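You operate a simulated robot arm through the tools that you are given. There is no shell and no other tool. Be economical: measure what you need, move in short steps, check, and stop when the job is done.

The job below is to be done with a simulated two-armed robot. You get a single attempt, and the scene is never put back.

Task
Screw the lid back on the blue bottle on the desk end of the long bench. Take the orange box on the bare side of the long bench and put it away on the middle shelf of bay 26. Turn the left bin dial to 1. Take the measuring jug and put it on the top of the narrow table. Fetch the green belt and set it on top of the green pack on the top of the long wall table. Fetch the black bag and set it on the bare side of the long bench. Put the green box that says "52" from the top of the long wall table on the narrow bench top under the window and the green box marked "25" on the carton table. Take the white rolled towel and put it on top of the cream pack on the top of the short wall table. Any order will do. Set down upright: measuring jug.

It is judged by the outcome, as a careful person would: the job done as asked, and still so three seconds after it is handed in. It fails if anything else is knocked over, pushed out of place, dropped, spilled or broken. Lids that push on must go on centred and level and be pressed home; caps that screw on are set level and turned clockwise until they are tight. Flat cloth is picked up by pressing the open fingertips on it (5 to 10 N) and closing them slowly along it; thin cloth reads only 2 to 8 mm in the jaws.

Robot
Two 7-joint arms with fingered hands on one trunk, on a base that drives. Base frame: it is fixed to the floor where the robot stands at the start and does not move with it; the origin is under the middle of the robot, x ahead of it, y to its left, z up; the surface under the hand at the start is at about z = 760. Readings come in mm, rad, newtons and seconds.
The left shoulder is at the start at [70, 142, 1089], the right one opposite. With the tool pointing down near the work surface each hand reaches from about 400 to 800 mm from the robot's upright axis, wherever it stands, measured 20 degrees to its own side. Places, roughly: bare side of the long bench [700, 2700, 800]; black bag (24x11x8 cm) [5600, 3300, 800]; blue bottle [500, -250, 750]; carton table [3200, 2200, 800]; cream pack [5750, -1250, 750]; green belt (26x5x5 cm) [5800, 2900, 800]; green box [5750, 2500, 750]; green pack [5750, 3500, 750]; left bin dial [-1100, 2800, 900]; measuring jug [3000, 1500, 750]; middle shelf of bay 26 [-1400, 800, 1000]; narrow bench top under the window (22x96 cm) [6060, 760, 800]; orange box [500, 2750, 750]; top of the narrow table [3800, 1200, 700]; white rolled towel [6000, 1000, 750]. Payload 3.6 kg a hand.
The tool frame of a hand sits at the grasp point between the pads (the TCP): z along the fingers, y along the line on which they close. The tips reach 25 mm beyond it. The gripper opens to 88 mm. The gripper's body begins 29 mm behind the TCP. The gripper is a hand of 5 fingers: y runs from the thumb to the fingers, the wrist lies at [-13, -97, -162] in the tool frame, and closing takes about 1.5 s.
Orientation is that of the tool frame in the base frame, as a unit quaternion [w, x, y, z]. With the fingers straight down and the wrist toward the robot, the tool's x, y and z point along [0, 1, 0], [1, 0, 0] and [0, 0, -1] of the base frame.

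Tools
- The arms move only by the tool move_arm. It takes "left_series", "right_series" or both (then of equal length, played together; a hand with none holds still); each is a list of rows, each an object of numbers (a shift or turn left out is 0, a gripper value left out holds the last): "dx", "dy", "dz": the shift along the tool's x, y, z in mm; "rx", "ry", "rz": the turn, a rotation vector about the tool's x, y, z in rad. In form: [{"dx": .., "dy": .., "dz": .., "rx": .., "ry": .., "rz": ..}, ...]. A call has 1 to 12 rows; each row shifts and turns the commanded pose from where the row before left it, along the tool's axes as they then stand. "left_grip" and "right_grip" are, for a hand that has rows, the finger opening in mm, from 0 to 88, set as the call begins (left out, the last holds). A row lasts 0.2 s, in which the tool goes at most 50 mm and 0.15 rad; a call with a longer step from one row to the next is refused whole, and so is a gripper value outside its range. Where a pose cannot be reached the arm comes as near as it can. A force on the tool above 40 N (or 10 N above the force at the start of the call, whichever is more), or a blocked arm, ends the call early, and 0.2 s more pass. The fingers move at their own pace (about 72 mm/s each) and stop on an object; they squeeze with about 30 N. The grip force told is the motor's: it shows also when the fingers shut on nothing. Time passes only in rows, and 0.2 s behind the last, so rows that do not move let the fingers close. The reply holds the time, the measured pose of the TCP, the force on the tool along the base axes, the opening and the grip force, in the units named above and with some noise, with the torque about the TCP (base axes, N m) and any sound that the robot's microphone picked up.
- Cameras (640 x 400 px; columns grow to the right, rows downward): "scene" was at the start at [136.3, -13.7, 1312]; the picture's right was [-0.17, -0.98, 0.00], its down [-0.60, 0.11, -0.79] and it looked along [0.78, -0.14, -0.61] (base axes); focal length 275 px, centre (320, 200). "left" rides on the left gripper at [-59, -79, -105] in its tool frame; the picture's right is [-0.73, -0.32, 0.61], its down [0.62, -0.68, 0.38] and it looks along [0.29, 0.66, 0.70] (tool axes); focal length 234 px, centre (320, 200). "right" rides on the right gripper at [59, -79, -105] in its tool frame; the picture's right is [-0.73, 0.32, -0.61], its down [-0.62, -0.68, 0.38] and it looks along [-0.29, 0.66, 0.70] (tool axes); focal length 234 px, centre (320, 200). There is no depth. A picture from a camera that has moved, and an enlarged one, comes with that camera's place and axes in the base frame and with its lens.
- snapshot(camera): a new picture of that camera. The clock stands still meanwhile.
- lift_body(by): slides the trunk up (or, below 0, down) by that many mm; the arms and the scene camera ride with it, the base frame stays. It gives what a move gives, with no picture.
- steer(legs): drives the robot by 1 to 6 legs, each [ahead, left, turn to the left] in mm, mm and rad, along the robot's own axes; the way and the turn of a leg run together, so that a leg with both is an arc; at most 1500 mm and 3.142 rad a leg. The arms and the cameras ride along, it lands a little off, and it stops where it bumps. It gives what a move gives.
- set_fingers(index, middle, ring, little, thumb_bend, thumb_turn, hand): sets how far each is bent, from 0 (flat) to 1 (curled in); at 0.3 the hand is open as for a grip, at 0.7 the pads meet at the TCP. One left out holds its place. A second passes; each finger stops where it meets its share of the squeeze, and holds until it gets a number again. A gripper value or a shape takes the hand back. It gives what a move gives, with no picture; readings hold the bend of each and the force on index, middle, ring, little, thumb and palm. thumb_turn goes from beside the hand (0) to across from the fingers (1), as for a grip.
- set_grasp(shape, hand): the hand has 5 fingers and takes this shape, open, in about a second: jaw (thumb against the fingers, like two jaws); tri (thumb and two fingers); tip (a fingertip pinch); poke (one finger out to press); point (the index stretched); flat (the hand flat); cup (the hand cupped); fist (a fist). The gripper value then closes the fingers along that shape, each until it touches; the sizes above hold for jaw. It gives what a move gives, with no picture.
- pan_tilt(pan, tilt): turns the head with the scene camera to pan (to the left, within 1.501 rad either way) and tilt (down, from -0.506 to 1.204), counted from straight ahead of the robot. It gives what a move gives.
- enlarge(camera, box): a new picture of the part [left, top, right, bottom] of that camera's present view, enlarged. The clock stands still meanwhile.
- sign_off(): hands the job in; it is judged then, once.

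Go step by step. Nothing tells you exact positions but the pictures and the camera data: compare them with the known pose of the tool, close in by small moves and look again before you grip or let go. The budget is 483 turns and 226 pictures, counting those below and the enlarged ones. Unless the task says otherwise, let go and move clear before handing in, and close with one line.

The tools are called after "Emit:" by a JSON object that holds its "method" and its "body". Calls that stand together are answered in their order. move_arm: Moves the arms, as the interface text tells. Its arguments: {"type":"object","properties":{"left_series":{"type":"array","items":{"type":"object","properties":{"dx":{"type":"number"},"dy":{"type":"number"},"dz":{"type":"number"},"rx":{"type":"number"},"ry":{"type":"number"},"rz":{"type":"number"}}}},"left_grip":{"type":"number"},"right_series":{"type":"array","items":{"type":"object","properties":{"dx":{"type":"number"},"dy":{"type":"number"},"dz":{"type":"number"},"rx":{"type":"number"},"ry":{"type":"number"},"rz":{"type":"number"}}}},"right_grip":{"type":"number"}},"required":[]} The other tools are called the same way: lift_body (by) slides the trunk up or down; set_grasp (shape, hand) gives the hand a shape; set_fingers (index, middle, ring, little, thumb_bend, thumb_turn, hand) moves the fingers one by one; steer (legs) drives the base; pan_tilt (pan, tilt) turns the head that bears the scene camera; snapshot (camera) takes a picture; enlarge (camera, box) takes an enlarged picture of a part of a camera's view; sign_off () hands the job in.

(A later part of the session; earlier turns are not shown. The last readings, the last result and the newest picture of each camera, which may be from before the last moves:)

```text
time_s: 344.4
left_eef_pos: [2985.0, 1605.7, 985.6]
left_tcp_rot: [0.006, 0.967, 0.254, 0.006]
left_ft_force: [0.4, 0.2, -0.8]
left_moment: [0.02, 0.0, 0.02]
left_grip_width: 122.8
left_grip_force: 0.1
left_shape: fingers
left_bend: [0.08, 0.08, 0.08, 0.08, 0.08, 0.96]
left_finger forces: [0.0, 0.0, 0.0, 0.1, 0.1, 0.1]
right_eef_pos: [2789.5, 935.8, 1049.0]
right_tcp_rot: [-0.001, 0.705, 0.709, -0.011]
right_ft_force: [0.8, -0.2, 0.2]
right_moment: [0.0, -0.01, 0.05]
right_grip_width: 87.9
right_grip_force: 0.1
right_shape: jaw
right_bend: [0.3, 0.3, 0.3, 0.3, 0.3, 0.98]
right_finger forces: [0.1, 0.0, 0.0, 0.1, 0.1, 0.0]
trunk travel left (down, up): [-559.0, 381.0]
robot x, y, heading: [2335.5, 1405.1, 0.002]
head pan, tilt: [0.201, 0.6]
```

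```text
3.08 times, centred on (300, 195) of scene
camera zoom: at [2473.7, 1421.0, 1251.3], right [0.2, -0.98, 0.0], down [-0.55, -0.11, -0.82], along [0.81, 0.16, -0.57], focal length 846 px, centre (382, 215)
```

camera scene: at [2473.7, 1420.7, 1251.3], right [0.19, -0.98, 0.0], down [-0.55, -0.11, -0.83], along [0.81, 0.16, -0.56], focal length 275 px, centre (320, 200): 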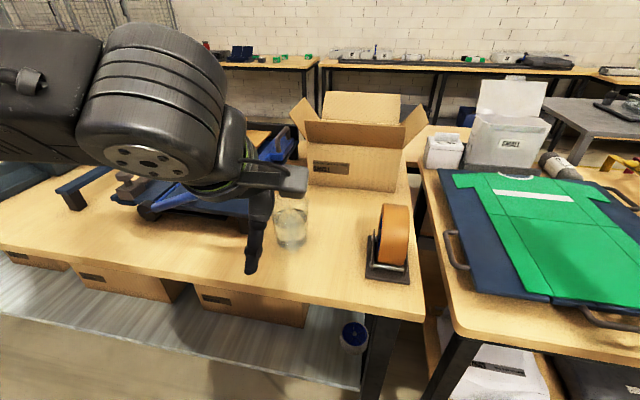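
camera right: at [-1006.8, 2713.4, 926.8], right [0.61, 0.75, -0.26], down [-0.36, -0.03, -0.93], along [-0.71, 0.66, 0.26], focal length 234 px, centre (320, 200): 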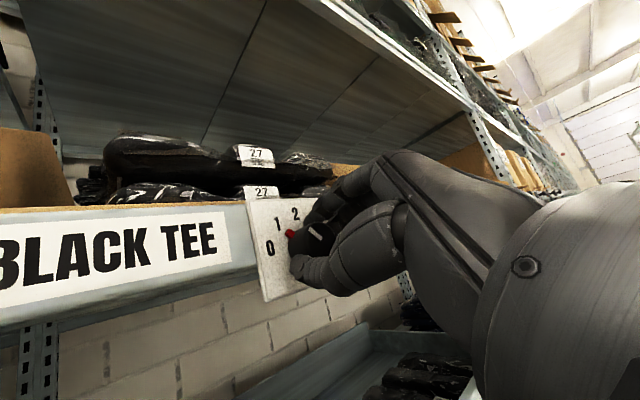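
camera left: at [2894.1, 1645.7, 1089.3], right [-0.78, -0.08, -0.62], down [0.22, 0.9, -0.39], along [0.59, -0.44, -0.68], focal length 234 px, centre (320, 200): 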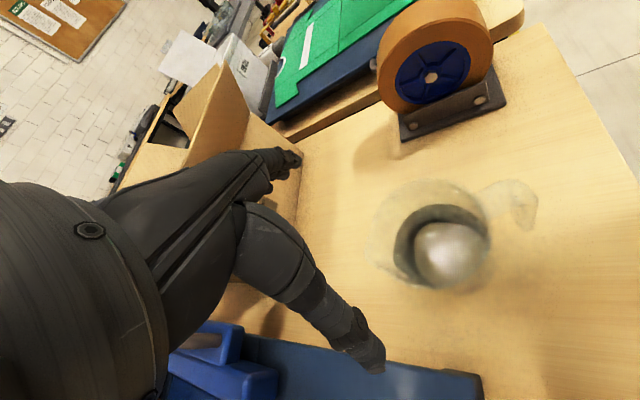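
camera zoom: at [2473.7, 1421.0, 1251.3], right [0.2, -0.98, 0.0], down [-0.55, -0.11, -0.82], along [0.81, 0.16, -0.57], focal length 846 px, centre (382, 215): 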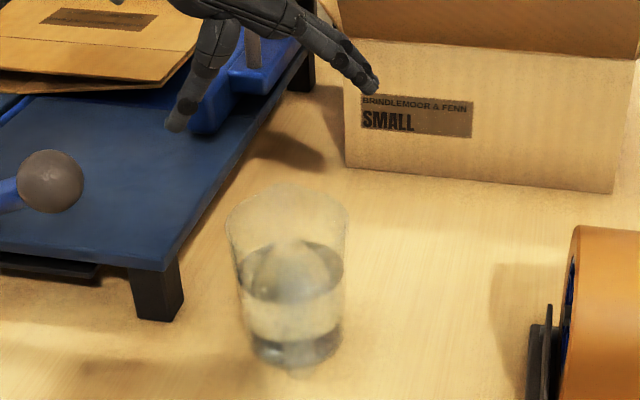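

Emit:
{"method": "move_arm", "body": {"left_series": [{"dx": -20, "dy": 4}, {"dz": 25}, {"dz": 20}, {"dx": 0}]}}

Emit:
{"method": "snapshot", "body": {"camera": "left"}}

Emit:
{"method": "enlarge", "body": {"camera": "scene", "box": [240, 130, 360, 260]}}

```text
time_s: 345.4
left_eef_pos: [2970.2, 1592.2, 942.3]
left_tcp_rot: [0.005, 0.967, 0.255, 0.007]
left_ft_force: [0.2, 0.1, -1.0]
left_moment: [-0.03, 0.03, -0.02]
left_grip_width: 122.7
left_grip_force: 0.1
left_shape: fingers
left_bend: [0.08, 0.08, 0.08, 0.08, 0.08, 0.96]
left_finger forces: [0.0, 0.0, 0.0, 0.1, 0.0, 0.0]
right_eef_pos: [2790.5, 936.6, 1050.1]
right_tcp_rot: [-0.002, 0.706, 0.709, -0.011]
right_ft_force: [-0.1, 0.1, -0.3]
right_moment: [0.04, 0.0, 0.01]
right_grip_width: 87.7
right_grip_force: 0.0
right_shape: jaw
right_bend: [0.3, 0.3, 0.3, 0.3, 0.3, 0.98]
right_finger forces: [0.0, 0.0, 0.0, 0.0, 0.0, 0.0]
trunk travel left (down, up): [-559.0, 381.0]
robot x, y, heading: [2334.1, 1403.4, -0.003]
head pan, tilt: [0.201, 0.6]
```

```text
51 pictures are left
camera left: at [2879.5, 1631.7, 1044.2], right [-0.78, -0.08, -0.62], down [0.21, 0.9, -0.39], along [0.59, -0.44, -0.68], focal length 234 px, centre (320, 200)
```

left: 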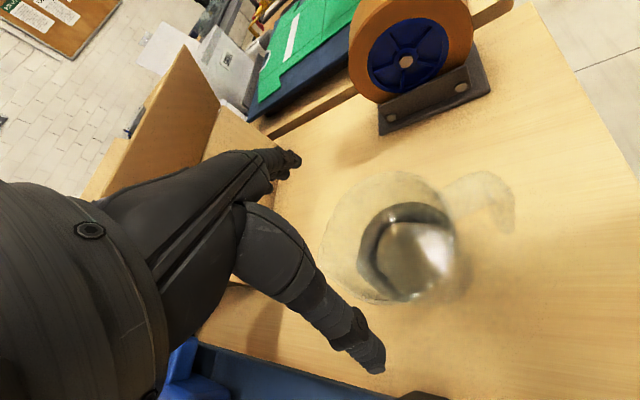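

```text
3.08 times, centred on (300, 195) of scene
camera zoom: at [2473.6, 1420.7, 1251.3], right [0.2, -0.98, 0.0], down [-0.55, -0.11, -0.83], along [0.81, 0.16, -0.56], focal length 846 px, centre (382, 215)
```

zoom: 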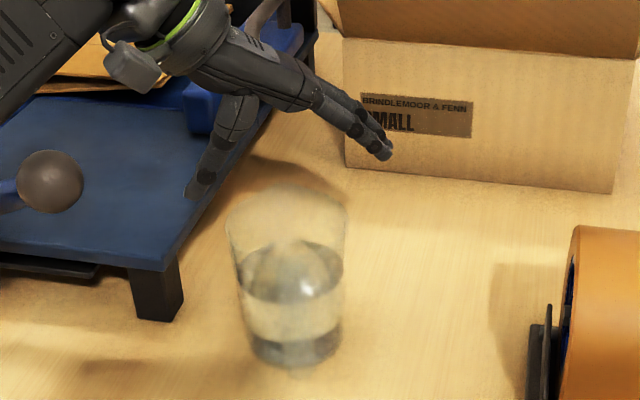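

Emit:
{"method": "move_arm", "body": {"left_series": [{"dx": -10, "dy": 2}, {"dz": 25}, {"dz": 20}, {"dz": 15}, {"dz": 12}, {"dx": 0}]}}

Emit:
{"method": "enlarge", "body": {"camera": "scene", "box": [240, 130, 360, 260]}}

```text
time_s: 346.5
left_eef_pos: [2961.2, 1585.7, 888.5]
left_tcp_rot: [0.011, 0.967, 0.256, 0.013]
left_ft_force: [-4.5, 8.0, 23.7]
left_moment: [0.52, 0.47, -0.04]
left_grip_width: 123.6
left_grip_force: 11.7
left_shape: fingers
left_bend: [0.08, 0.08, 0.08, 0.08, 0.07, 0.95]
left_finger forces: [0.1, 0.1, 0.1, 0.1, 24.2, 0.0]
right_eef_pos: [2789.8, 937.9, 1050.5]
right_tcp_rot: [0.0, 0.704, 0.71, -0.01]
right_ft_force: [0.5, -0.6, 0.7]
right_moment: [0.05, 0.02, 0.0]
right_grip_width: 88.0
right_grip_force: 0.1
right_shape: jaw
right_bend: [0.3, 0.3, 0.3, 0.3, 0.3, 0.98]
right_finger forces: [0.1, 0.1, 0.0, 0.0, 0.0, 0.0]
trunk travel left (down, up): [-559.0, 381.0]
robot x, y, heading: [2336.8, 1405.1, 0.001]
head pan, tilt: [0.201, 0.6]
stopped in row 5 (left hand): the force on the tool passed its limit at 51 N (the readings are from after the stop); the commanded pose is now the measured one
```

```text
3.08 times, centred on (300, 195) of scene
camera zoom: at [2470.6, 1421.5, 1251.9], right [0.2, -0.98, 0.0], down [-0.55, -0.11, -0.83], along [0.81, 0.16, -0.56], focal length 846 px, centre (382, 215)
```

zoom: 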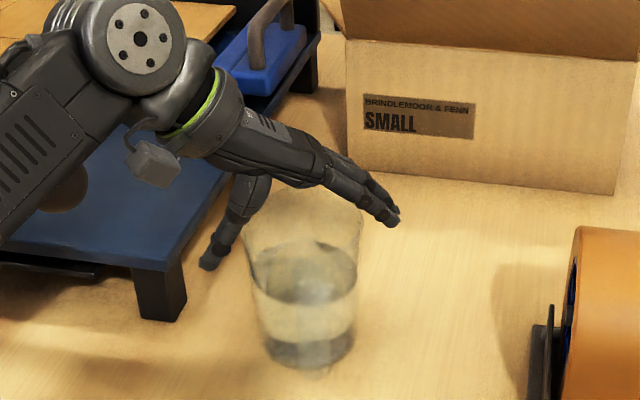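

The rim touched the thumb's root, so this is as deep as it goes. I'll raise slightly, recentre and close on the upper body.

Emit:
{"method": "move_arm", "body": {"left_series": [{"dz": -5}, {"dx": 3, "dy": 5}, {"dx": 0}]}}

Emit:
{"method": "move_arm", "body": {"left_grip": 70, "left_series": [{"dx": 0}, {"dx": 0}, {"dx": 0}, {"dx": 0}, {"dx": 0}, {"dx": 0}, {"dx": 0}, {"dx": 0}]}}

Emit:
{"method": "enlarge", "body": {"camera": "scene", "box": [240, 130, 360, 260]}}

```text
time_s: 347.3
left_eef_pos: [2966.5, 1582.8, 889.2]
left_tcp_rot: [0.011, 0.967, 0.256, 0.01]
left_ft_force: [-1.7, 3.2, 6.0]
left_moment: [0.14, 0.12, -0.01]
left_grip_width: 123.7
left_grip_force: 4.3
left_shape: fingers
left_bend: [0.08, 0.08, 0.08, 0.08, 0.07, 0.95]
left_finger forces: [0.1, 0.1, 0.1, 0.0, 7.8, 0.0]
right_eef_pos: [2789.9, 936.1, 1050.8]
right_tcp_rot: [0.0, 0.704, 0.71, -0.011]
right_ft_force: [-0.1, 0.2, -0.4]
right_moment: [0.0, 0.04, -0.03]
right_grip_width: 87.9
right_grip_force: 0.1
right_shape: jaw
right_bend: [0.3, 0.3, 0.3, 0.3, 0.3, 0.98]
right_finger forces: [0.0, 0.1, 0.0, 0.1, 0.1, 0.1]
trunk travel left (down, up): [-559.0, 381.0]
robot x, y, heading: [2338.4, 1400.1, -0.002]
head pan, tilt: [0.201, 0.6]
```

```text
time_s: 349.1
left_eef_pos: [2968.0, 1582.4, 890.4]
left_tcp_rot: [0.009, 0.967, 0.255, 0.01]
left_ft_force: [7.3, -2.7, 19.5]
left_moment: [-1.13, -0.52, 0.32]
left_grip_width: 52.5
left_grip_force: 30.0
left_shape: jaw
left_bend: [0.17, 0.43, 0.46, 0.44, 0.64, 0.99]
left_finger forces: [50.0, 10.9, 0.0, 0.0, 45.1, 0.1]
right_eef_pos: [2788.9, 935.5, 1049.9]
right_tcp_rot: [0.0, 0.705, 0.709, -0.009]
right_ft_force: [0.7, 0.5, -0.3]
right_moment: [0.01, 0.0, -0.01]
right_grip_width: 87.7
right_grip_force: 0.1
right_shape: jaw
right_bend: [0.3, 0.3, 0.3, 0.3, 0.3, 0.98]
right_finger forces: [0.0, 0.1, 0.1, 0.0, 0.0, 0.0]
trunk travel left (down, up): [-559.0, 381.0]
robot x, y, heading: [2336.2, 1408.7, -0.004]
head pan, tilt: [0.201, 0.6]
```

```text
3.08 times, centred on (300, 195) of scene
camera zoom: at [2471.7, 1420.2, 1251.6], right [0.2, -0.98, 0.0], down [-0.55, -0.11, -0.83], along [0.81, 0.16, -0.56], focal length 846 px, centre (382, 215)
```

zoom: 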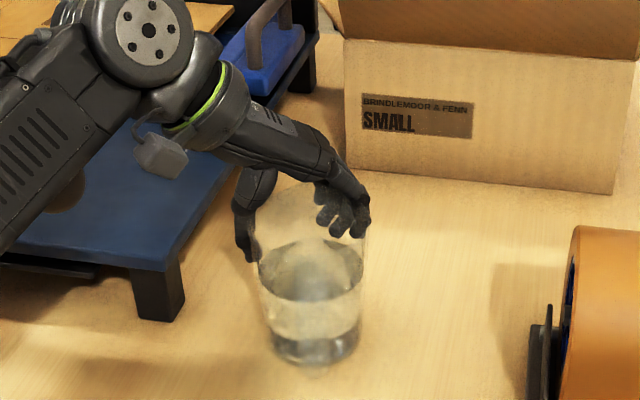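

The grip is off-centre toward the index finger. I'll reopen wide, shift and try again.

Emit:
{"method": "set_fingers", "body": {"hand": "left", "index": 0.08, "middle": 0.08, "ring": 0.08, "little": 0.08, "thumb_bend": 0.08, "thumb_turn": 1.0}}

Emit:
{"method": "move_arm", "body": {"left_series": [{"dz": -12}, {"dx": -10}, {"dx": -10}, {"dx": 0}]}}

Emit:
{"method": "snapshot", "body": {"camera": "left"}}

```text
time_s: 350.1
left_eef_pos: [2968.1, 1582.1, 888.7]
left_tcp_rot: [0.009, 0.967, 0.255, 0.01]
left_ft_force: [0.4, 0.9, 2.9]
left_moment: [0.06, 0.08, -0.05]
left_grip_width: 122.9
left_grip_force: 1.6
left_shape: fingers
left_bend: [0.08, 0.08, 0.08, 0.08, 0.08, 0.96]
left_finger forces: [0.0, 0.0, 0.1, 0.1, 2.7, 0.0]
right_eef_pos: [2791.1, 935.8, 1049.9]
right_tcp_rot: [-0.002, 0.705, 0.709, -0.011]
right_ft_force: [0.2, 0.1, 0.0]
right_moment: [-0.03, -0.03, 0.0]
right_grip_width: 87.7
right_grip_force: 0.0
right_shape: jaw
right_bend: [0.3, 0.3, 0.3, 0.3, 0.3, 0.98]
right_finger forces: [0.0, 0.0, 0.0, 0.1, 0.0, 0.0]
trunk travel left (down, up): [-559.0, 381.0]
robot x, y, heading: [2337.2, 1400.0, -0.002]
head pan, tilt: [0.201, 0.6]
```

```text
time_s: 351.1
left_eef_pos: [2949.9, 1571.9, 901.0]
left_tcp_rot: [0.009, 0.967, 0.256, 0.01]
left_ft_force: [0.7, -0.3, -0.1]
left_moment: [0.01, 0.0, 0.02]
left_grip_width: 123.1
left_grip_force: 0.1
left_shape: fingers
left_bend: [0.08, 0.08, 0.08, 0.08, 0.08, 0.96]
left_finger forces: [0.0, 0.0, 0.0, 0.0, 0.0, 0.1]
right_eef_pos: [2789.8, 937.6, 1050.0]
right_tcp_rot: [-0.001, 0.705, 0.709, -0.011]
right_ft_force: [0.0, -0.1, -0.2]
right_moment: [0.02, 0.05, 0.03]
right_grip_width: 87.8
right_grip_force: 0.1
right_shape: jaw
right_bend: [0.3, 0.3, 0.3, 0.3, 0.3, 0.98]
right_finger forces: [0.0, 0.0, 0.0, 0.0, 0.2, 0.0]
trunk travel left (down, up): [-559.0, 381.0]
robot x, y, heading: [2336.6, 1401.1, -0.003]
head pan, tilt: [0.201, 0.6]
```

```text
47 pictures are left
camera left: at [2858.0, 1613.2, 1002.3], right [-0.78, -0.09, -0.62], down [0.21, 0.9, -0.39], along [0.59, -0.44, -0.68], focal length 234 px, centre (320, 200)
```

left: 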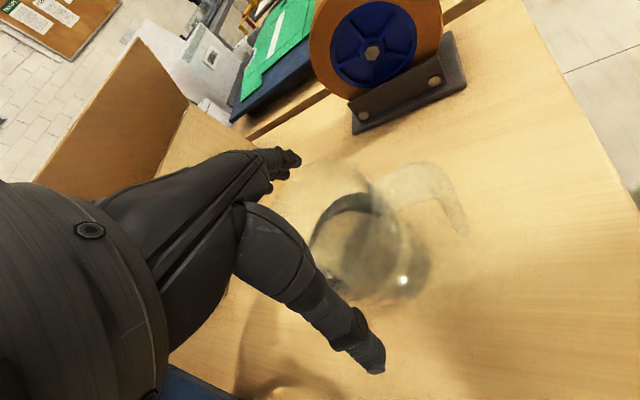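

Emit:
{"method": "move_arm", "body": {"left_series": [{"dx": -12, "dy": 4}, {"dz": 5}, {"dz": 4}, {"dx": 0}]}}

Emit:
{"method": "move_arm", "body": {"left_grip": 70, "left_series": [{"dx": 0}, {"dx": 0}, {"dx": 0}, {"dx": 0}, {"dx": 0}, {"dx": 0}, {"dx": 0}, {"dx": 0}]}}

Emit:
{"method": "enlarge", "body": {"camera": "scene", "box": [240, 130, 360, 260]}}

```text
time_s: 352.1
left_eef_pos: [2940.2, 1563.3, 893.1]
left_tcp_rot: [0.01, 0.967, 0.256, 0.011]
left_ft_force: [-2.6, 4.5, 11.2]
left_moment: [0.3, 0.21, 0.01]
left_grip_width: 123.6
left_grip_force: 5.2
left_shape: fingers
left_bend: [0.08, 0.08, 0.08, 0.08, 0.05, 0.95]
left_finger forces: [0.0, 0.0, 0.0, 0.0, 10.2, 0.0]
right_eef_pos: [2789.0, 936.6, 1051.8]
right_tcp_rot: [-0.001, 0.705, 0.709, -0.011]
right_ft_force: [0.2, -0.7, 0.1]
right_moment: [0.0, -0.03, -0.02]
right_grip_width: 87.7
right_grip_force: 0.1
right_shape: jaw
right_bend: [0.3, 0.3, 0.3, 0.3, 0.3, 0.98]
right_finger forces: [0.0, 0.0, 0.1, 0.0, 0.1, 0.0]
trunk travel left (down, up): [-559.0, 381.0]
robot x, y, heading: [2335.5, 1400.5, -0.0]
head pan, tilt: [0.201, 0.6]
```

```text
time_s: 353.9
left_eef_pos: [2939.2, 1561.1, 893.3]
left_tcp_rot: [0.01, 0.967, 0.256, 0.011]
left_ft_force: [0.7, -2.3, 19.6]
left_moment: [-0.26, -0.43, -0.17]
left_grip_width: 64.9
left_grip_force: 29.5
left_shape: jaw
left_bend: [0.18, 0.3, 0.26, 0.27, 0.56, 0.96]
left_finger forces: [47.7, 12.8, 12.5, 8.2, 73.6, 0.1]
right_eef_pos: [2787.4, 936.1, 1050.7]
right_tcp_rot: [-0.001, 0.704, 0.71, -0.009]
right_ft_force: [0.2, 0.2, 0.2]
right_moment: [-0.01, 0.03, -0.02]
right_grip_width: 87.9
right_grip_force: 0.0
right_shape: jaw
right_bend: [0.3, 0.3, 0.3, 0.3, 0.3, 0.98]
right_finger forces: [0.1, 0.0, 0.0, 0.1, 0.1, 0.1]
trunk travel left (down, up): [-559.0, 381.0]
robot x, y, heading: [2331.7, 1402.4, -0.002]
head pan, tilt: [0.201, 0.6]
```

```text
3.08 times, centred on (300, 195) of scene
camera zoom: at [2470.5, 1420.0, 1251.8], right [0.2, -0.98, 0.0], down [-0.55, -0.11, -0.83], along [0.81, 0.16, -0.56], focal length 846 px, centre (382, 215)
```

zoom: 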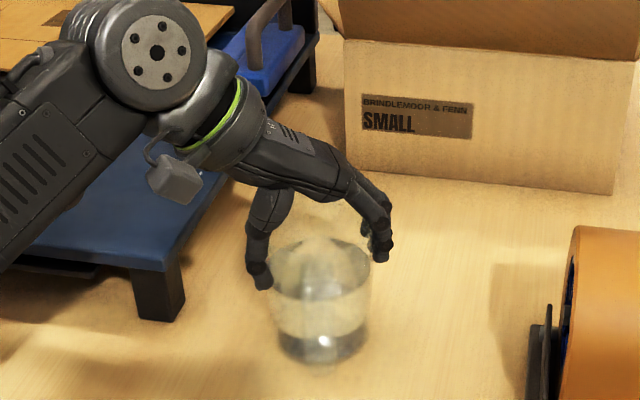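

All fingers are now wrapped on the jug. I'll lift slowly and check that it stays level.

Emit:
{"method": "move_arm", "body": {"left_series": [{"dz": -10}, {"dz": -15}, {"dz": -20}, {"dz": -20}, {"dx": 0}]}}

Emit:
{"method": "snapshot", "body": {"camera": "scene"}}

```text
time_s: 355.1
left_eef_pos: [2941.9, 1564.4, 955.1]
left_tcp_rot: [0.01, 0.967, 0.255, 0.009]
left_ft_force: [-0.1, -0.1, -4.0]
left_moment: [0.02, 0.03, 0.0]
left_grip_width: 64.9
left_grip_force: 30.1
left_shape: jaw
left_bend: [0.18, 0.31, 0.27, 0.28, 0.56, 0.95]
left_finger forces: [44.3, 11.8, 11.1, 5.7, 70.1, 0.0]
right_eef_pos: [2790.9, 936.0, 1049.9]
right_tcp_rot: [-0.001, 0.705, 0.709, -0.011]
right_ft_force: [-0.5, -0.3, 0.4]
right_moment: [-0.01, -0.01, -0.05]
right_grip_width: 88.1
right_grip_force: 0.0
right_shape: jaw
right_bend: [0.3, 0.3, 0.3, 0.3, 0.3, 0.98]
right_finger forces: [0.1, 0.0, 0.0, 0.0, 0.0, 0.0]
trunk travel left (down, up): [-559.0, 381.0]
robot x, y, heading: [2335.2, 1402.0, -0.007]
head pan, tilt: [0.201, 0.6]
```

```text
45 pictures are left
camera scene: at [2474.6, 1421.4, 1251.2], right [0.2, -0.98, 0.0], down [-0.55, -0.11, -0.82], along [0.81, 0.16, -0.57], focal length 275 px, centre (320, 200)
```

scene: 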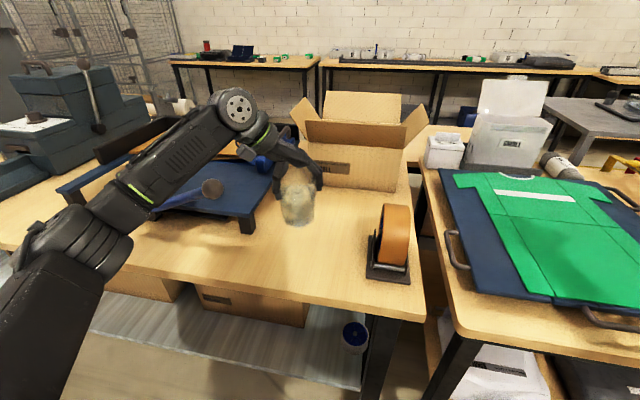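

The jug (about 4 N) is held level. I'll pull it in, back into the aisle and check the route south around the folding table.

Emit:
{"method": "move_arm", "body": {"left_series": [{"dz": -15}, {"dz": -15}, {"dx": -30, "dy": -17}, {"dx": -30, "dy": -17}, {"dx": -30, "dy": -17}, {"dx": -20, "dy": -12}, {"dx": 0}], "right_series": [{"dy": -30}, {"dy": -30}, {"dx": 0}, {"dx": 0}, {"dx": 0}, {"dx": 0}, {"dx": 0}]}}

Emit:
{"method": "steer", "body": {"legs": [[-120, 0, 0], [0, -300, 0]]}}

Emit:
{"method": "pan_tilt", "body": {"pan": -1.2, "tilt": 0.3}}

Emit:
{"method": "snapshot", "body": {"camera": "scene"}}

```text
time_s: 356.7
left_eef_pos: [2813.5, 1562.2, 983.3]
left_tcp_rot: [0.01, 0.967, 0.255, 0.008]
left_ft_force: [-0.5, 0.0, -4.7]
left_moment: [0.02, 0.03, -0.01]
left_grip_width: 65.1
left_grip_force: 29.9
left_shape: jaw
left_bend: [0.18, 0.31, 0.27, 0.28, 0.56, 0.95]
left_finger forces: [42.9, 11.7, 11.1, 5.7, 68.6, 0.0]
right_eef_pos: [2790.6, 939.0, 1046.3]
right_tcp_rot: [-0.002, 0.704, 0.71, -0.011]
right_ft_force: [0.4, -0.3, 0.2]
right_moment: [-0.02, 0.01, 0.03]
right_grip_width: 87.7
right_grip_force: 0.1
right_shape: jaw
right_bend: [0.3, 0.3, 0.3, 0.3, 0.3, 0.98]
right_finger forces: [0.0, 0.0, 0.0, 0.0, 0.0, 0.1]
right hand out of reach, approached as far as the arm can: row 1, 2
trunk travel left (down, up): [-559.0, 381.0]
robot x, y, heading: [2334.9, 1402.0, 0.001]
head pan, tilt: [0.201, 0.6]
```

```text
time_s: 359.6
left_eef_pos: [2692.1, 1259.9, 982.5]
left_tcp_rot: [0.008, 0.968, 0.251, 0.01]
left_ft_force: [0.6, -0.2, -4.2]
left_moment: [0.02, 0.01, 0.02]
left_grip_width: 64.9
left_grip_force: 30.0
left_shape: jaw
left_bend: [0.18, 0.31, 0.27, 0.28, 0.56, 0.95]
left_finger forces: [42.7, 11.7, 11.3, 5.7, 68.3, 0.0]
right_eef_pos: [2664.4, 636.5, 1045.6]
right_tcp_rot: [-0.002, 0.708, 0.706, -0.011]
right_ft_force: [-0.4, -0.2, -0.2]
right_moment: [0.04, 0.0, 0.0]
right_grip_width: 87.6
right_grip_force: 0.0
right_shape: jaw
right_bend: [0.3, 0.3, 0.3, 0.3, 0.3, 0.98]
right_finger forces: [0.0, 0.0, 0.0, 0.0, 0.0, 0.1]
trunk travel left (down, up): [-559.0, 381.0]
robot x, y, heading: [2215.3, 1099.8, -0.009]
head pan, tilt: [0.201, 0.6]
```

```text
time_s: 361.1
left_eef_pos: [2692.2, 1259.5, 983.3]
left_tcp_rot: [0.009, 0.968, 0.251, 0.009]
left_ft_force: [0.3, -1.0, -4.6]
left_moment: [0.0, 0.01, -0.01]
left_grip_width: 64.8
left_grip_force: 29.9
left_shape: jaw
left_bend: [0.18, 0.31, 0.27, 0.28, 0.56, 0.95]
left_finger forces: [42.7, 11.7, 11.3, 5.7, 68.4, 0.0]
right_eef_pos: [2663.3, 637.7, 1047.2]
right_tcp_rot: [-0.001, 0.708, 0.706, -0.011]
right_ft_force: [-0.2, -0.6, -0.4]
right_moment: [-0.02, 0.02, 0.03]
right_grip_width: 87.6
right_grip_force: 0.1
right_shape: jaw
right_bend: [0.3, 0.3, 0.3, 0.3, 0.3, 0.98]
right_finger forces: [0.1, 0.0, 0.0, 0.0, 0.1, 0.0]
trunk travel left (down, up): [-559.0, 381.0]
robot x, y, heading: [2213.2, 1102.3, -0.014]
head pan, tilt: [-1.201, 0.3]
```

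```text
44 pictures are left
camera scene: at [2297.2, 1018.3, 1278.8], right [-0.94, -0.35, 0.0], down [-0.1, 0.28, -0.96], along [0.34, -0.89, -0.3], focal length 275 px, centre (320, 200)
```

scene: 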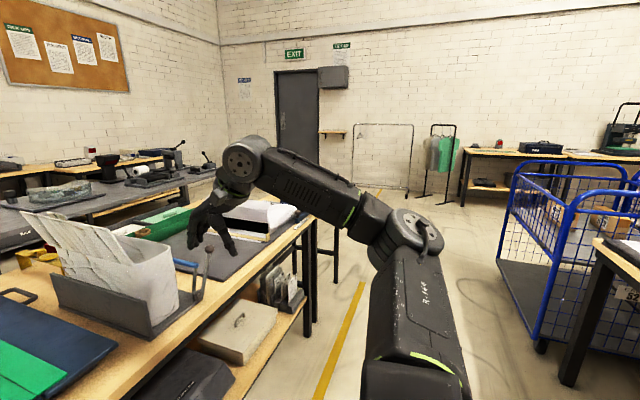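

The folding table ends near y −750 with open floor beyond. I'll carry the jug around its south end and up the east aisle.

Emit:
{"method": "steer", "body": {"legs": [[-40, -1200, 0.014], [0, -1200, 0], [1300, 0, 0], [700, 0, 0]]}}

Emit:
{"method": "pan_tilt", "body": {"pan": 0.5, "tilt": 0.3}}

Emit:
{"method": "snapshot", "body": {"camera": "scene"}}

```text
time_s: 382.5
left_eef_pos: [4603.3, -1153.6, 983.9]
left_tcp_rot: [0.009, 0.964, 0.264, 0.01]
left_ft_force: [-0.9, -0.1, -4.3]
left_moment: [0.02, 0.03, -0.03]
left_grip_width: 64.8
left_grip_force: 30.2
left_shape: jaw
left_bend: [0.18, 0.31, 0.27, 0.28, 0.56, 0.95]
left_finger forces: [42.0, 11.5, 11.2, 5.8, 67.6, 0.0]
right_eef_pos: [4590.5, -1777.3, 1046.7]
right_tcp_rot: [-0.001, 0.698, 0.716, -0.011]
right_ft_force: [-0.1, 0.5, 0.3]
right_moment: [0.0, 0.01, 0.02]
right_grip_width: 87.9
right_grip_force: 0.2
right_shape: jaw
right_bend: [0.3, 0.3, 0.3, 0.3, 0.3, 0.98]
right_finger forces: [0.1, 0.1, 0.0, 0.1, 0.1, 0.0]
trunk travel left (down, up): [-559.0, 381.0]
robot x, y, heading: [4129.8, -1321.0, 0.007]
head pan, tilt: [-1.201, 0.3]
```

```text
time_s: 384.2
left_eef_pos: [4604.5, -1153.8, 984.0]
left_tcp_rot: [0.009, 0.964, 0.264, 0.01]
left_ft_force: [-0.6, 0.6, -4.4]
left_moment: [-0.03, 0.02, -0.01]
left_grip_width: 64.7
left_grip_force: 29.9
left_shape: jaw
left_bend: [0.18, 0.31, 0.27, 0.28, 0.56, 0.95]
left_finger forces: [42.1, 11.6, 11.4, 5.8, 67.7, 0.0]
right_eef_pos: [4589.9, -1776.5, 1048.3]
right_tcp_rot: [0.0, 0.699, 0.715, -0.011]
right_ft_force: [0.2, -1.3, 0.3]
right_moment: [-0.01, 0.02, 0.01]
right_grip_width: 88.1
right_grip_force: 0.0
right_shape: jaw
right_bend: [0.3, 0.3, 0.3, 0.3, 0.3, 0.98]
right_finger forces: [0.1, 0.0, 0.1, 0.0, 0.1, 0.0]
trunk travel left (down, up): [-559.0, 381.0]
robot x, y, heading: [4126.6, -1321.9, 0.015]
head pan, tilt: [0.499, 0.3]
```

```text
43 pictures are left
camera scene: at [4261.4, -1273.3, 1278.7], right [0.49, -0.87, 0.0], down [-0.26, -0.14, -0.96], along [0.83, 0.47, -0.3], focal length 275 px, centre (320, 200)
```

scene: 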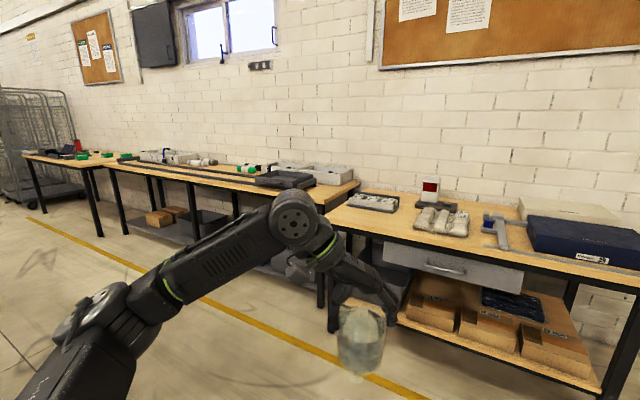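

The east aisle is open. I'll go up it and turn to face the narrow table.

Emit:
{"method": "steer", "body": {"legs": [[480, 0, -0.015], [0, 1350, 0], [0, 1300, 0], [0, 0, 1.571], [0, 0, 1.571]]}}

Emit:
{"method": "pan_tilt", "body": {"pan": 0.1, "tilt": 0.5}}

Emit:
{"method": "snapshot", "body": {"camera": "scene"}}

```text
time_s: 407.6
left_eef_pos: [4112.5, 1240.5, 982.8]
left_tcp_rot: [-0.009, -0.267, 0.964, 0.009]
left_ft_force: [0.0, 1.0, -3.3]
left_moment: [0.0, -0.02, 0.01]
left_grip_width: 64.6
left_grip_force: 29.7
left_shape: jaw
left_bend: [0.19, 0.31, 0.28, 0.28, 0.56, 0.95]
left_finger forces: [39.7, 11.3, 10.4, 5.1, 62.8, 0.1]
right_eef_pos: [4123.4, 1865.8, 1046.8]
right_tcp_rot: [-0.011, 0.717, -0.697, 0.001]
right_ft_force: [-1.0, -0.9, 0.6]
right_moment: [-0.01, 0.02, 0.0]
right_grip_width: 87.9
right_grip_force: 0.0
right_shape: jaw
right_bend: [0.3, 0.3, 0.3, 0.3, 0.3, 0.98]
right_finger forces: [0.0, 0.0, 0.0, 0.0, 0.0, 0.1]
trunk travel left (down, up): [-559.0, 381.0]
robot x, y, heading: [4590.4, 1415.5, -3.121]
head pan, tilt: [0.499, 0.3]
```

```text
time_s: 408.4
left_eef_pos: [4111.9, 1243.2, 982.4]
left_tcp_rot: [-0.01, -0.266, 0.964, 0.009]
left_ft_force: [-0.6, 0.0, -4.6]
left_moment: [0.06, -0.01, -0.01]
left_grip_width: 64.5
left_grip_force: 30.0
left_shape: jaw
left_bend: [0.19, 0.31, 0.28, 0.28, 0.56, 0.95]
left_finger forces: [39.7, 11.3, 10.5, 5.1, 62.8, 0.0]
right_eef_pos: [4122.2, 1864.8, 1045.6]
right_tcp_rot: [-0.011, 0.718, -0.696, 0.001]
right_ft_force: [0.0, 0.3, -0.3]
right_moment: [0.02, -0.01, -0.01]
right_grip_width: 88.0
right_grip_force: 0.1
right_shape: jaw
right_bend: [0.3, 0.3, 0.3, 0.3, 0.3, 0.98]
right_finger forces: [0.0, 0.0, 0.1, 0.1, 0.0, 0.0]
trunk travel left (down, up): [-559.0, 381.0]
robot x, y, heading: [4584.9, 1413.7, -3.117]
head pan, tilt: [0.099, 0.499]
```

```text
42 pictures are left
camera scene: at [4447.6, 1401.0, 1260.4], right [-0.12, 0.99, 0.0], down [0.48, 0.06, -0.88], along [-0.87, -0.1, -0.48], focal length 275 px, centre (320, 200)
```

scene: 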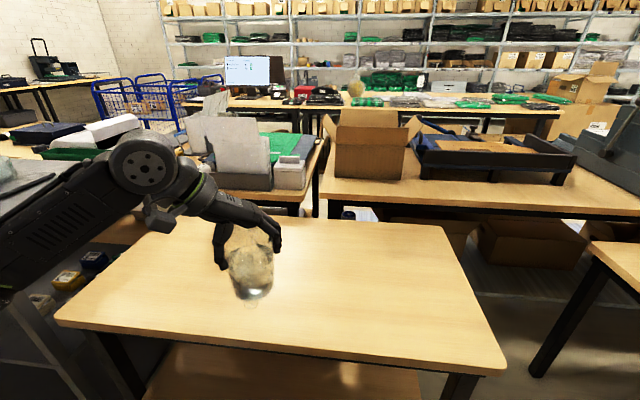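

The narrow table is right in front, about x 3607–4083 at z 700. I'll move in and lower the jug onto it.

Emit:
{"method": "steer", "body": {"legs": [[85, 0, 0]]}}

Emit:
{"method": "move_arm", "body": {"left_series": [{"dx": 25, "dy": 15}, {"dx": 25, "dy": 15}, {"dx": 20, "dy": 12}, {"dz": 30}, {"dz": 30}, {"dz": 30}, {"dz": 25}, {"dz": 12}, {"dx": 0}]}}

Emit:
{"method": "enlarge", "body": {"camera": "scene", "box": [160, 180, 400, 380]}}

```text
time_s: 409.5
left_eef_pos: [4025.6, 1240.1, 982.3]
left_tcp_rot: [-0.009, -0.266, 0.964, 0.009]
left_ft_force: [-0.7, 0.0, -4.2]
left_moment: [0.01, -0.01, -0.03]
left_grip_width: 64.6
left_grip_force: 29.8
left_shape: jaw
left_bend: [0.19, 0.31, 0.28, 0.28, 0.56, 0.95]
left_finger forces: [39.7, 11.3, 10.5, 5.2, 63.0, 0.1]
right_eef_pos: [4037.1, 1864.4, 1046.6]
right_tcp_rot: [-0.011, 0.717, -0.697, 0.001]
right_ft_force: [-0.3, 0.4, 0.3]
right_moment: [-0.01, 0.0, 0.0]
right_grip_width: 87.7
right_grip_force: 0.0
right_shape: jaw
right_bend: [0.3, 0.3, 0.3, 0.3, 0.3, 0.98]
right_finger forces: [0.1, 0.0, 0.0, 0.0, 0.0, 0.0]
trunk travel left (down, up): [-559.0, 381.0]
robot x, y, heading: [4501.0, 1410.4, -3.122]
head pan, tilt: [0.099, 0.499]
```

```text
time_s: 411.5
left_eef_pos: [3941.5, 1242.6, 859.4]
left_tcp_rot: [-0.01, -0.266, 0.964, 0.008]
left_ft_force: [-0.1, 0.8, -4.1]
left_moment: [0.01, -0.04, 0.01]
left_grip_width: 64.5
left_grip_force: 30.2
left_shape: jaw
left_bend: [0.19, 0.31, 0.28, 0.28, 0.56, 0.95]
left_finger forces: [39.4, 11.4, 10.3, 5.0, 62.3, 0.0]
right_eef_pos: [4037.7, 1864.2, 1048.3]
right_tcp_rot: [-0.011, 0.717, -0.697, 0.001]
right_ft_force: [0.2, -0.2, 0.9]
right_moment: [0.01, -0.02, -0.01]
right_grip_width: 87.6
right_grip_force: 0.1
right_shape: jaw
right_bend: [0.3, 0.3, 0.3, 0.3, 0.3, 0.98]
right_finger forces: [0.1, 0.1, 0.1, 0.0, 0.1, 0.1]
trunk travel left (down, up): [-559.0, 381.0]
robot x, y, heading: [4498.1, 1410.5, -3.123]
head pan, tilt: [0.099, 0.499]
```

```text
2.00 times, centred on (280, 280) of scene
camera zoom: at [4361.8, 1399.8, 1260.3], right [-0.12, 0.99, 0.0], down [0.48, 0.06, -0.88], along [-0.87, -0.1, -0.48], focal length 550 px, centre (400, 40)
```

zoom: 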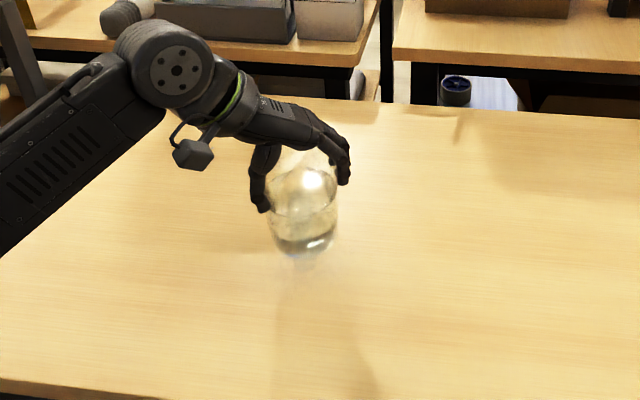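

Emit:
{"method": "move_arm", "body": {"left_series": [{"dz": 8}, {"dz": 5}, {"dz": 4}, {"dz": 3}, {"dz": 2}, {"dz": 2}, {"dx": 0}]}}

```text
time_s: 413.1
left_eef_pos: [3941.6, 1243.2, 833.5]
left_tcp_rot: [-0.009, -0.265, 0.964, 0.01]
left_ft_force: [0.7, -0.2, -4.4]
left_moment: [0.04, -0.03, -0.01]
left_grip_width: 64.7
left_grip_force: 30.0
left_shape: jaw
left_bend: [0.19, 0.31, 0.28, 0.28, 0.56, 0.95]
left_finger forces: [39.3, 11.3, 10.3, 5.0, 62.1, 0.0]
right_eef_pos: [4039.2, 1863.3, 1047.3]
right_tcp_rot: [-0.011, 0.718, -0.696, 0.001]
right_ft_force: [-1.0, 0.2, 0.7]
right_moment: [0.01, -0.02, -0.01]
right_grip_width: 88.0
right_grip_force: 0.0
right_shape: jaw
right_bend: [0.3, 0.3, 0.3, 0.3, 0.3, 0.98]
right_finger forces: [0.0, 0.0, 0.1, 0.1, 0.1, 0.1]
trunk travel left (down, up): [-559.0, 381.0]
robot x, y, heading: [4504.0, 1410.1, -3.122]
head pan, tilt: [0.099, 0.499]
```

Emit:
{"method": "move_arm", "body": {"left_series": [{"dz": 3}, {"dz": 3}, {"dz": 2}, {"dz": 2}, {"dx": 0}]}}

```text
time_s: 414.3
left_eef_pos: [3940.0, 1243.3, 824.1]
left_tcp_rot: [-0.009, -0.266, 0.964, 0.009]
left_ft_force: [1.0, -0.8, -4.1]
left_moment: [0.03, 0.0, 0.0]
left_grip_width: 64.5
left_grip_force: 30.7
left_shape: jaw
left_bend: [0.19, 0.31, 0.28, 0.28, 0.56, 0.95]
left_finger forces: [39.3, 11.3, 10.1, 5.0, 62.0, 0.0]
right_eef_pos: [4036.5, 1863.8, 1046.8]
right_tcp_rot: [-0.011, 0.717, -0.697, 0.001]
right_ft_force: [-0.1, 0.9, 0.1]
right_moment: [0.02, 0.02, -0.02]
right_grip_width: 88.0
right_grip_force: 0.0
right_shape: jaw
right_bend: [0.3, 0.3, 0.3, 0.3, 0.3, 0.98]
right_finger forces: [0.0, 0.1, 0.0, 0.0, 0.1, 0.0]
trunk travel left (down, up): [-559.0, 381.0]
robot x, y, heading: [4499.3, 1410.8, -3.122]
head pan, tilt: [0.099, 0.499]
```

Emit:
{"method": "move_arm", "body": {"left_series": [{"dz": 3}, {"dz": 3}, {"dz": 3}, {"dz": 3}, {"dz": 3}, {"dz": 3}, {"dz": 3}, {"dx": 0}]}}

Emit:
{"method": "enlarge", "body": {"camera": "scene", "box": [160, 180, 400, 380]}}

```text
time_s: 415.8
left_eef_pos: [3940.3, 1244.4, 813.6]
left_tcp_rot: [-0.018, -0.266, 0.964, 0.015]
left_ft_force: [7.8, 0.2, 22.6]
left_moment: [-0.24, 0.1, 0.03]
left_grip_width: 64.1
left_grip_force: 29.9
left_shape: jaw
left_bend: [0.19, 0.31, 0.28, 0.28, 0.57, 0.94]
left_finger forces: [42.1, 11.3, 9.6, 5.5, 68.4, 0.1]
right_eef_pos: [4041.5, 1865.2, 1048.0]
right_tcp_rot: [-0.01, 0.717, -0.697, 0.0]
right_ft_force: [0.3, -0.3, 0.9]
right_moment: [0.03, -0.03, -0.01]
right_grip_width: 87.6
right_grip_force: 0.0
right_shape: jaw
right_bend: [0.3, 0.3, 0.3, 0.3, 0.3, 0.98]
right_finger forces: [0.1, 0.0, 0.1, 0.1, 0.1, 0.0]
trunk travel left (down, up): [-559.0, 381.0]
robot x, y, heading: [4502.2, 1407.2, -3.12]
head pan, tilt: [0.099, 0.499]
stopped in row 7 (left hand): the force on the tool passed its limit at 44 N (the readings are from after the stop); the commanded pose is now the measured one
```

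```text
2.00 times, centred on (280, 280) of scene
camera zoom: at [4366.3, 1400.5, 1260.9], right [-0.12, 0.99, 0.0], down [0.47, 0.06, -0.88], along [-0.87, -0.1, -0.48], focal length 550 px, centre (400, 40)
```

zoom: 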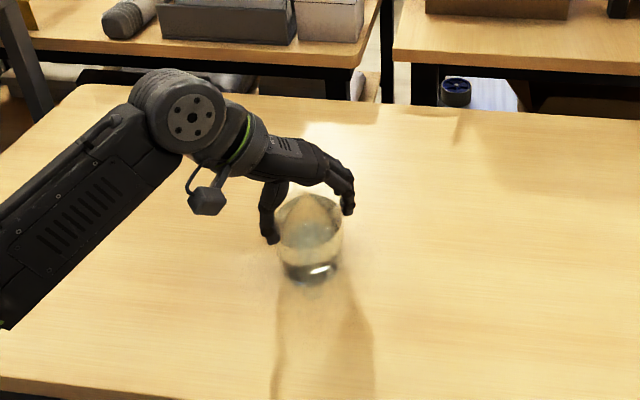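

The jug is on the table. I'll ease the pressure, open wide and lift straight up.

Emit:
{"method": "move_arm", "body": {"left_series": [{"dz": -2.5}, {"dx": 0}]}}

Emit:
{"method": "set_fingers", "body": {"hand": "left", "index": 0.08, "middle": 0.08, "ring": 0.08, "little": 0.08, "thumb_bend": 0.08, "thumb_turn": 1.0}}

Emit:
{"method": "move_arm", "body": {"left_series": [{"dz": -10}, {"dz": -20}, {"dz": -40}, {"dz": -45}, {"dz": -45}, {"dz": -45}, {"dx": 0}]}}

Emit:
{"method": "enlarge", "body": {"camera": "scene", "box": [160, 180, 400, 380]}}

```text
time_s: 416.4
left_eef_pos: [3939.7, 1245.1, 815.0]
left_tcp_rot: [-0.016, -0.267, 0.964, 0.012]
left_ft_force: [4.0, -1.7, 19.3]
left_moment: [-0.04, 0.28, 0.04]
left_grip_width: 64.2
left_grip_force: 29.9
left_shape: jaw
left_bend: [0.19, 0.31, 0.28, 0.28, 0.57, 0.94]
left_finger forces: [40.7, 11.6, 10.0, 6.1, 67.5, 0.0]
right_eef_pos: [4041.4, 1864.0, 1048.5]
right_tcp_rot: [-0.009, 0.717, -0.697, 0.001]
right_ft_force: [-0.3, -0.1, 0.0]
right_moment: [0.0, 0.0, 0.0]
right_grip_width: 87.7
right_grip_force: 0.1
right_shape: jaw
right_bend: [0.3, 0.3, 0.3, 0.3, 0.3, 0.98]
right_finger forces: [0.0, 0.0, 0.1, 0.1, 0.0, 0.0]
trunk travel left (down, up): [-559.0, 381.0]
robot x, y, heading: [4501.9, 1412.8, -3.122]
head pan, tilt: [0.099, 0.499]
```

```text
time_s: 417.4
left_eef_pos: [3938.2, 1245.0, 811.5]
left_tcp_rot: [-0.014, -0.267, 0.964, 0.012]
left_ft_force: [0.3, 0.6, -0.2]
left_moment: [0.01, 0.0, 0.02]
left_grip_width: 122.8
left_grip_force: 0.0
left_shape: fingers
left_bend: [0.08, 0.08, 0.08, 0.08, 0.08, 0.96]
left_finger forces: [0.0, 0.0, 0.0, 0.0, 0.0, 0.0]
right_eef_pos: [4038.5, 1864.2, 1045.6]
right_tcp_rot: [-0.012, 0.717, -0.697, 0.002]
right_ft_force: [0.5, -0.4, 0.9]
right_moment: [0.01, -0.02, -0.03]
right_grip_width: 87.5
right_grip_force: 0.0
right_shape: jaw
right_bend: [0.3, 0.3, 0.3, 0.3, 0.3, 0.98]
right_finger forces: [0.0, 0.1, 0.0, 0.1, 0.1, 0.0]
trunk travel left (down, up): [-559.0, 381.0]
robot x, y, heading: [4503.1, 1410.4, -3.117]
head pan, tilt: [0.099, 0.499]
```

```text
time_s: 419.0
left_eef_pos: [3946.2, 1240.2, 1014.2]
left_tcp_rot: [-0.014, -0.266, 0.964, 0.013]
left_ft_force: [0.2, -0.2, 1.0]
left_moment: [0.01, -0.01, 0.01]
left_grip_width: 123.0
left_grip_force: 0.0
left_shape: fingers
left_bend: [0.08, 0.08, 0.08, 0.08, 0.08, 0.96]
left_finger forces: [0.1, 0.0, 0.0, 0.0, 0.0, 0.0]
right_eef_pos: [4037.6, 1864.2, 1046.8]
right_tcp_rot: [-0.011, 0.717, -0.697, 0.001]
right_ft_force: [0.0, 0.1, -0.6]
right_moment: [0.02, -0.02, -0.02]
right_grip_width: 87.8
right_grip_force: 0.0
right_shape: jaw
right_bend: [0.3, 0.3, 0.3, 0.3, 0.3, 0.98]
right_finger forces: [0.1, 0.1, 0.1, 0.0, 0.0, 0.0]
trunk travel left (down, up): [-559.0, 381.0]
robot x, y, heading: [4501.0, 1414.0, -3.13]
head pan, tilt: [0.099, 0.499]
```

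```text
2.00 times, centred on (280, 280) of scene
camera zoom: at [4361.8, 1399.5, 1260.3], right [-0.12, 0.99, 0.0], down [0.48, 0.06, -0.88], along [-0.87, -0.1, -0.48], focal length 550 px, centre (400, 40)
```

zoom: 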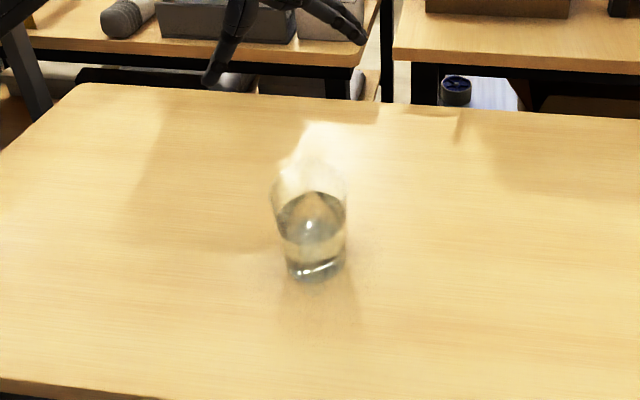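

The jug stands upright on the narrow table. Next come the wall tables; I'll reset the left hand, turn to face +x and go to the long wall table.

Emit:
{"method": "move_arm", "body": {"left_grip": 88, "left_series": [{"rz": -0.15}, {"rz": -0.15}, {"rz": -0.15}, {"rz": -0.15}, {"rz": -0.15}, {"rz": -0.15}, {"rz": -0.15}, {"dy": -40}, {"dy": -40}, {"dx": 0}]}}

Emit:
{"method": "steer", "body": {"legs": [[-100, 0, 0], [0, 0, -1.57], [0, 0, -1.57], [330, 0, 0], [0, 1300, 0]]}}

Emit:
{"method": "pan_tilt", "body": {"pan": 0.1, "tilt": 0.5}}

Emit:
{"method": "snapshot", "body": {"camera": "scene"}}

```text
time_s: 421.2
left_eef_pos: [4027.1, 1243.9, 1011.7]
left_tcp_rot: [0.005, 0.714, -0.7, -0.017]
left_ft_force: [-0.1, 0.1, -1.0]
left_moment: [0.03, -0.04, 0.01]
left_grip_width: 88.3
left_grip_force: 0.1
left_shape: jaw
left_bend: [0.3, 0.3, 0.3, 0.3, 0.3, 0.97]
left_finger forces: [0.1, 0.0, 0.0, 0.0, 0.0, 0.1]
right_eef_pos: [4037.9, 1864.7, 1046.7]
right_tcp_rot: [-0.011, 0.717, -0.697, 0.001]
right_ft_force: [0.2, 0.7, -0.6]
right_moment: [0.0, 0.01, 0.02]
right_grip_width: 87.4
right_grip_force: 0.0
right_shape: jaw
right_bend: [0.3, 0.3, 0.3, 0.3, 0.3, 0.98]
right_finger forces: [0.0, 0.0, 0.0, 0.1, 0.1, 0.0]
trunk travel left (down, up): [-559.0, 381.0]
robot x, y, heading: [4503.7, 1412.3, -3.123]
head pan, tilt: [0.099, 0.499]
```

```text
time_s: 437.8
left_eef_pos: [5402.8, 2847.8, 1012.5]
left_tcp_rot: [0.018, 0.708, 0.706, 0.005]
left_ft_force: [0.3, 0.9, 0.1]
left_moment: [-0.02, 0.0, -0.01]
left_grip_width: 88.2
left_grip_force: 0.0
left_shape: jaw
left_bend: [0.3, 0.3, 0.3, 0.3, 0.3, 0.97]
left_finger forces: [0.0, 0.1, 0.1, 0.0, 0.0, 0.0]
right_eef_pos: [5379.0, 2228.5, 1046.7]
right_tcp_rot: [-0.001, 0.705, 0.709, -0.011]
right_ft_force: [0.1, -0.5, 0.5]
right_moment: [0.01, -0.03, 0.01]
right_grip_width: 87.7
right_grip_force: 0.0
right_shape: jaw
right_bend: [0.3, 0.3, 0.3, 0.3, 0.3, 0.98]
right_finger forces: [0.1, 0.0, 0.0, 0.0, 0.0, 0.0]
trunk travel left (down, up): [-559.0, 381.0]
robot x, y, heading: [4924.3, 2692.3, -0.004]
head pan, tilt: [0.099, 0.499]
```

```text
time_s: 438.4
left_eef_pos: [5402.6, 2847.9, 1011.6]
left_tcp_rot: [0.017, 0.708, 0.706, 0.006]
left_ft_force: [-0.2, -0.9, 0.6]
left_moment: [0.02, 0.03, -0.02]
left_grip_width: 88.1
left_grip_force: 0.1
left_shape: jaw
left_bend: [0.3, 0.3, 0.3, 0.3, 0.3, 0.97]
left_finger forces: [0.0, 0.0, 0.1, 0.0, 0.0, 0.1]
right_eef_pos: [5379.6, 2228.2, 1047.4]
right_tcp_rot: [-0.001, 0.706, 0.709, -0.011]
right_ft_force: [0.1, 0.1, 0.4]
right_moment: [-0.02, 0.01, 0.02]
right_grip_width: 87.9
right_grip_force: 0.0
right_shape: jaw
right_bend: [0.3, 0.3, 0.3, 0.3, 0.3, 0.98]
right_finger forces: [0.0, 0.0, 0.0, 0.0, 0.0, 0.0]
trunk travel left (down, up): [-559.0, 381.0]
robot x, y, heading: [4924.5, 2688.2, -0.002]
head pan, tilt: [0.099, 0.499]
```

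```text
38 pictures are left
camera scene: at [5066.7, 2702.2, 1260.4], right [0.1, -1.0, 0.0], down [-0.48, -0.05, -0.88], along [0.87, 0.08, -0.48], focal length 275 px, centre (320, 200)
```

scene: 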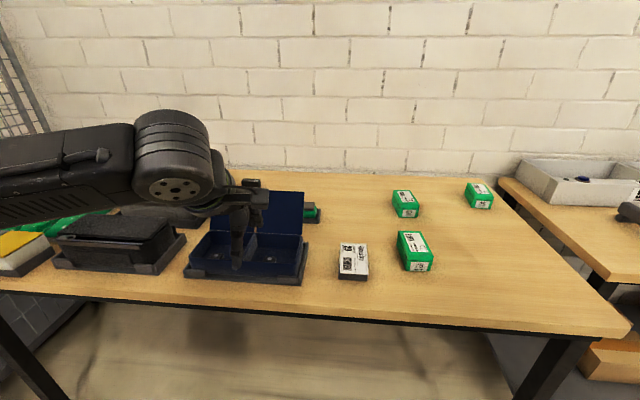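

Emit:
{"method": "enlarge", "body": {"camera": "scene", "box": [290, 170, 510, 290]}}

Emit:
{"method": "pan_tilt", "body": {"pan": 0.75, "tilt": 0.55}}

Emit:
{"method": "snapshot", "body": {"camera": "scene"}}

```text
2.91 times, centred on (400, 230) of scene
camera zoom: at [5066.7, 2702.2, 1260.4], right [0.1, -1.0, 0.0], down [-0.48, -0.05, -0.88], along [0.87, 0.08, -0.48], focal length 800 px, centre (87, 113)
```

zoom: 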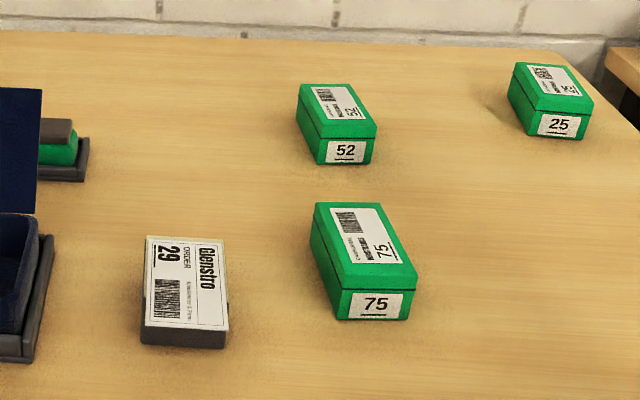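

```text
time_s: 439.4
left_eef_pos: [5404.4, 2848.3, 1011.6]
left_tcp_rot: [0.017, 0.709, 0.705, 0.006]
left_ft_force: [0.3, 1.2, -0.6]
left_moment: [0.03, 0.03, 0.03]
left_grip_width: 88.0
left_grip_force: 0.0
left_shape: jaw
left_bend: [0.3, 0.3, 0.3, 0.3, 0.3, 0.97]
left_finger forces: [0.0, 0.0, 0.0, 0.0, 0.1, 0.1]
right_eef_pos: [5379.2, 2227.8, 1047.3]
right_tcp_rot: [-0.001, 0.705, 0.709, -0.011]
right_ft_force: [-0.2, 0.8, -0.3]
right_moment: [0.0, -0.01, 0.02]
right_grip_width: 87.6
right_grip_force: 0.0
right_shape: jaw
right_bend: [0.3, 0.3, 0.3, 0.3, 0.3, 0.98]
right_finger forces: [0.0, 0.1, 0.0, 0.0, 0.1, 0.1]
trunk travel left (down, up): [-559.0, 381.0]
robot x, y, heading: [4924.6, 2691.1, -0.002]
head pan, tilt: [0.75, 0.55]
```

```text
36 pictures are left
camera scene: at [5042.1, 2754.4, 1255.8], right [0.68, -0.73, 0.0], down [-0.38, -0.35, -0.85], along [0.63, 0.58, -0.52], focal length 275 px, centre (320, 200)
```

scene: 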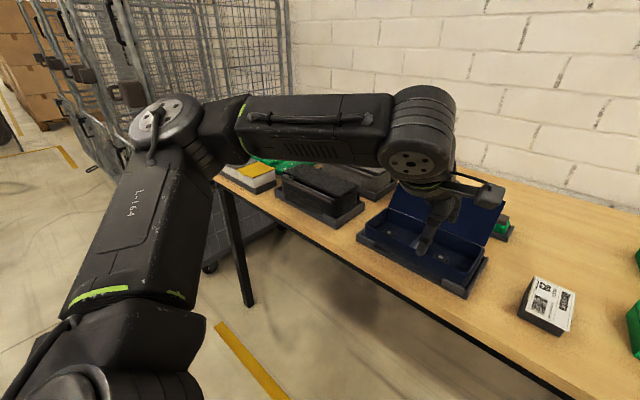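

The boxes are "52" at about (5940, 2484) and "25" at about (6030, 2203); "75" is a decoy. They're far back, so I'll see how close the base can get to the table.

Emit:
{"method": "steer", "body": {"legs": [[150, 0, 0], [60, 0, 0], [60, 0, 0]]}}

```text
time_s: 441.9
left_eef_pos: [5672.9, 2851.1, 1011.2]
left_tcp_rot: [0.018, 0.706, 0.708, 0.005]
left_ft_force: [0.9, 0.5, -0.6]
left_moment: [0.02, 0.0, 0.02]
left_grip_width: 88.1
left_grip_force: 0.1
left_shape: jaw
left_bend: [0.3, 0.3, 0.3, 0.3, 0.3, 0.97]
left_finger forces: [0.1, 0.0, 0.0, 0.0, 0.0, 0.0]
right_eef_pos: [5653.1, 2230.9, 1046.3]
right_tcp_rot: [-0.001, 0.703, 0.711, -0.012]
right_ft_force: [0.7, 0.2, 0.3]
right_moment: [0.02, 0.01, -0.01]
right_grip_width: 87.7
right_grip_force: 0.1
right_shape: jaw
right_bend: [0.3, 0.3, 0.3, 0.3, 0.3, 0.98]
right_finger forces: [0.0, 0.0, 0.1, 0.1, 0.0, 0.0]
trunk travel left (down, up): [-559.0, 381.0]
robot x, y, heading: [5195.5, 2690.6, 0.002]
head pan, tilt: [0.75, 0.55]
```

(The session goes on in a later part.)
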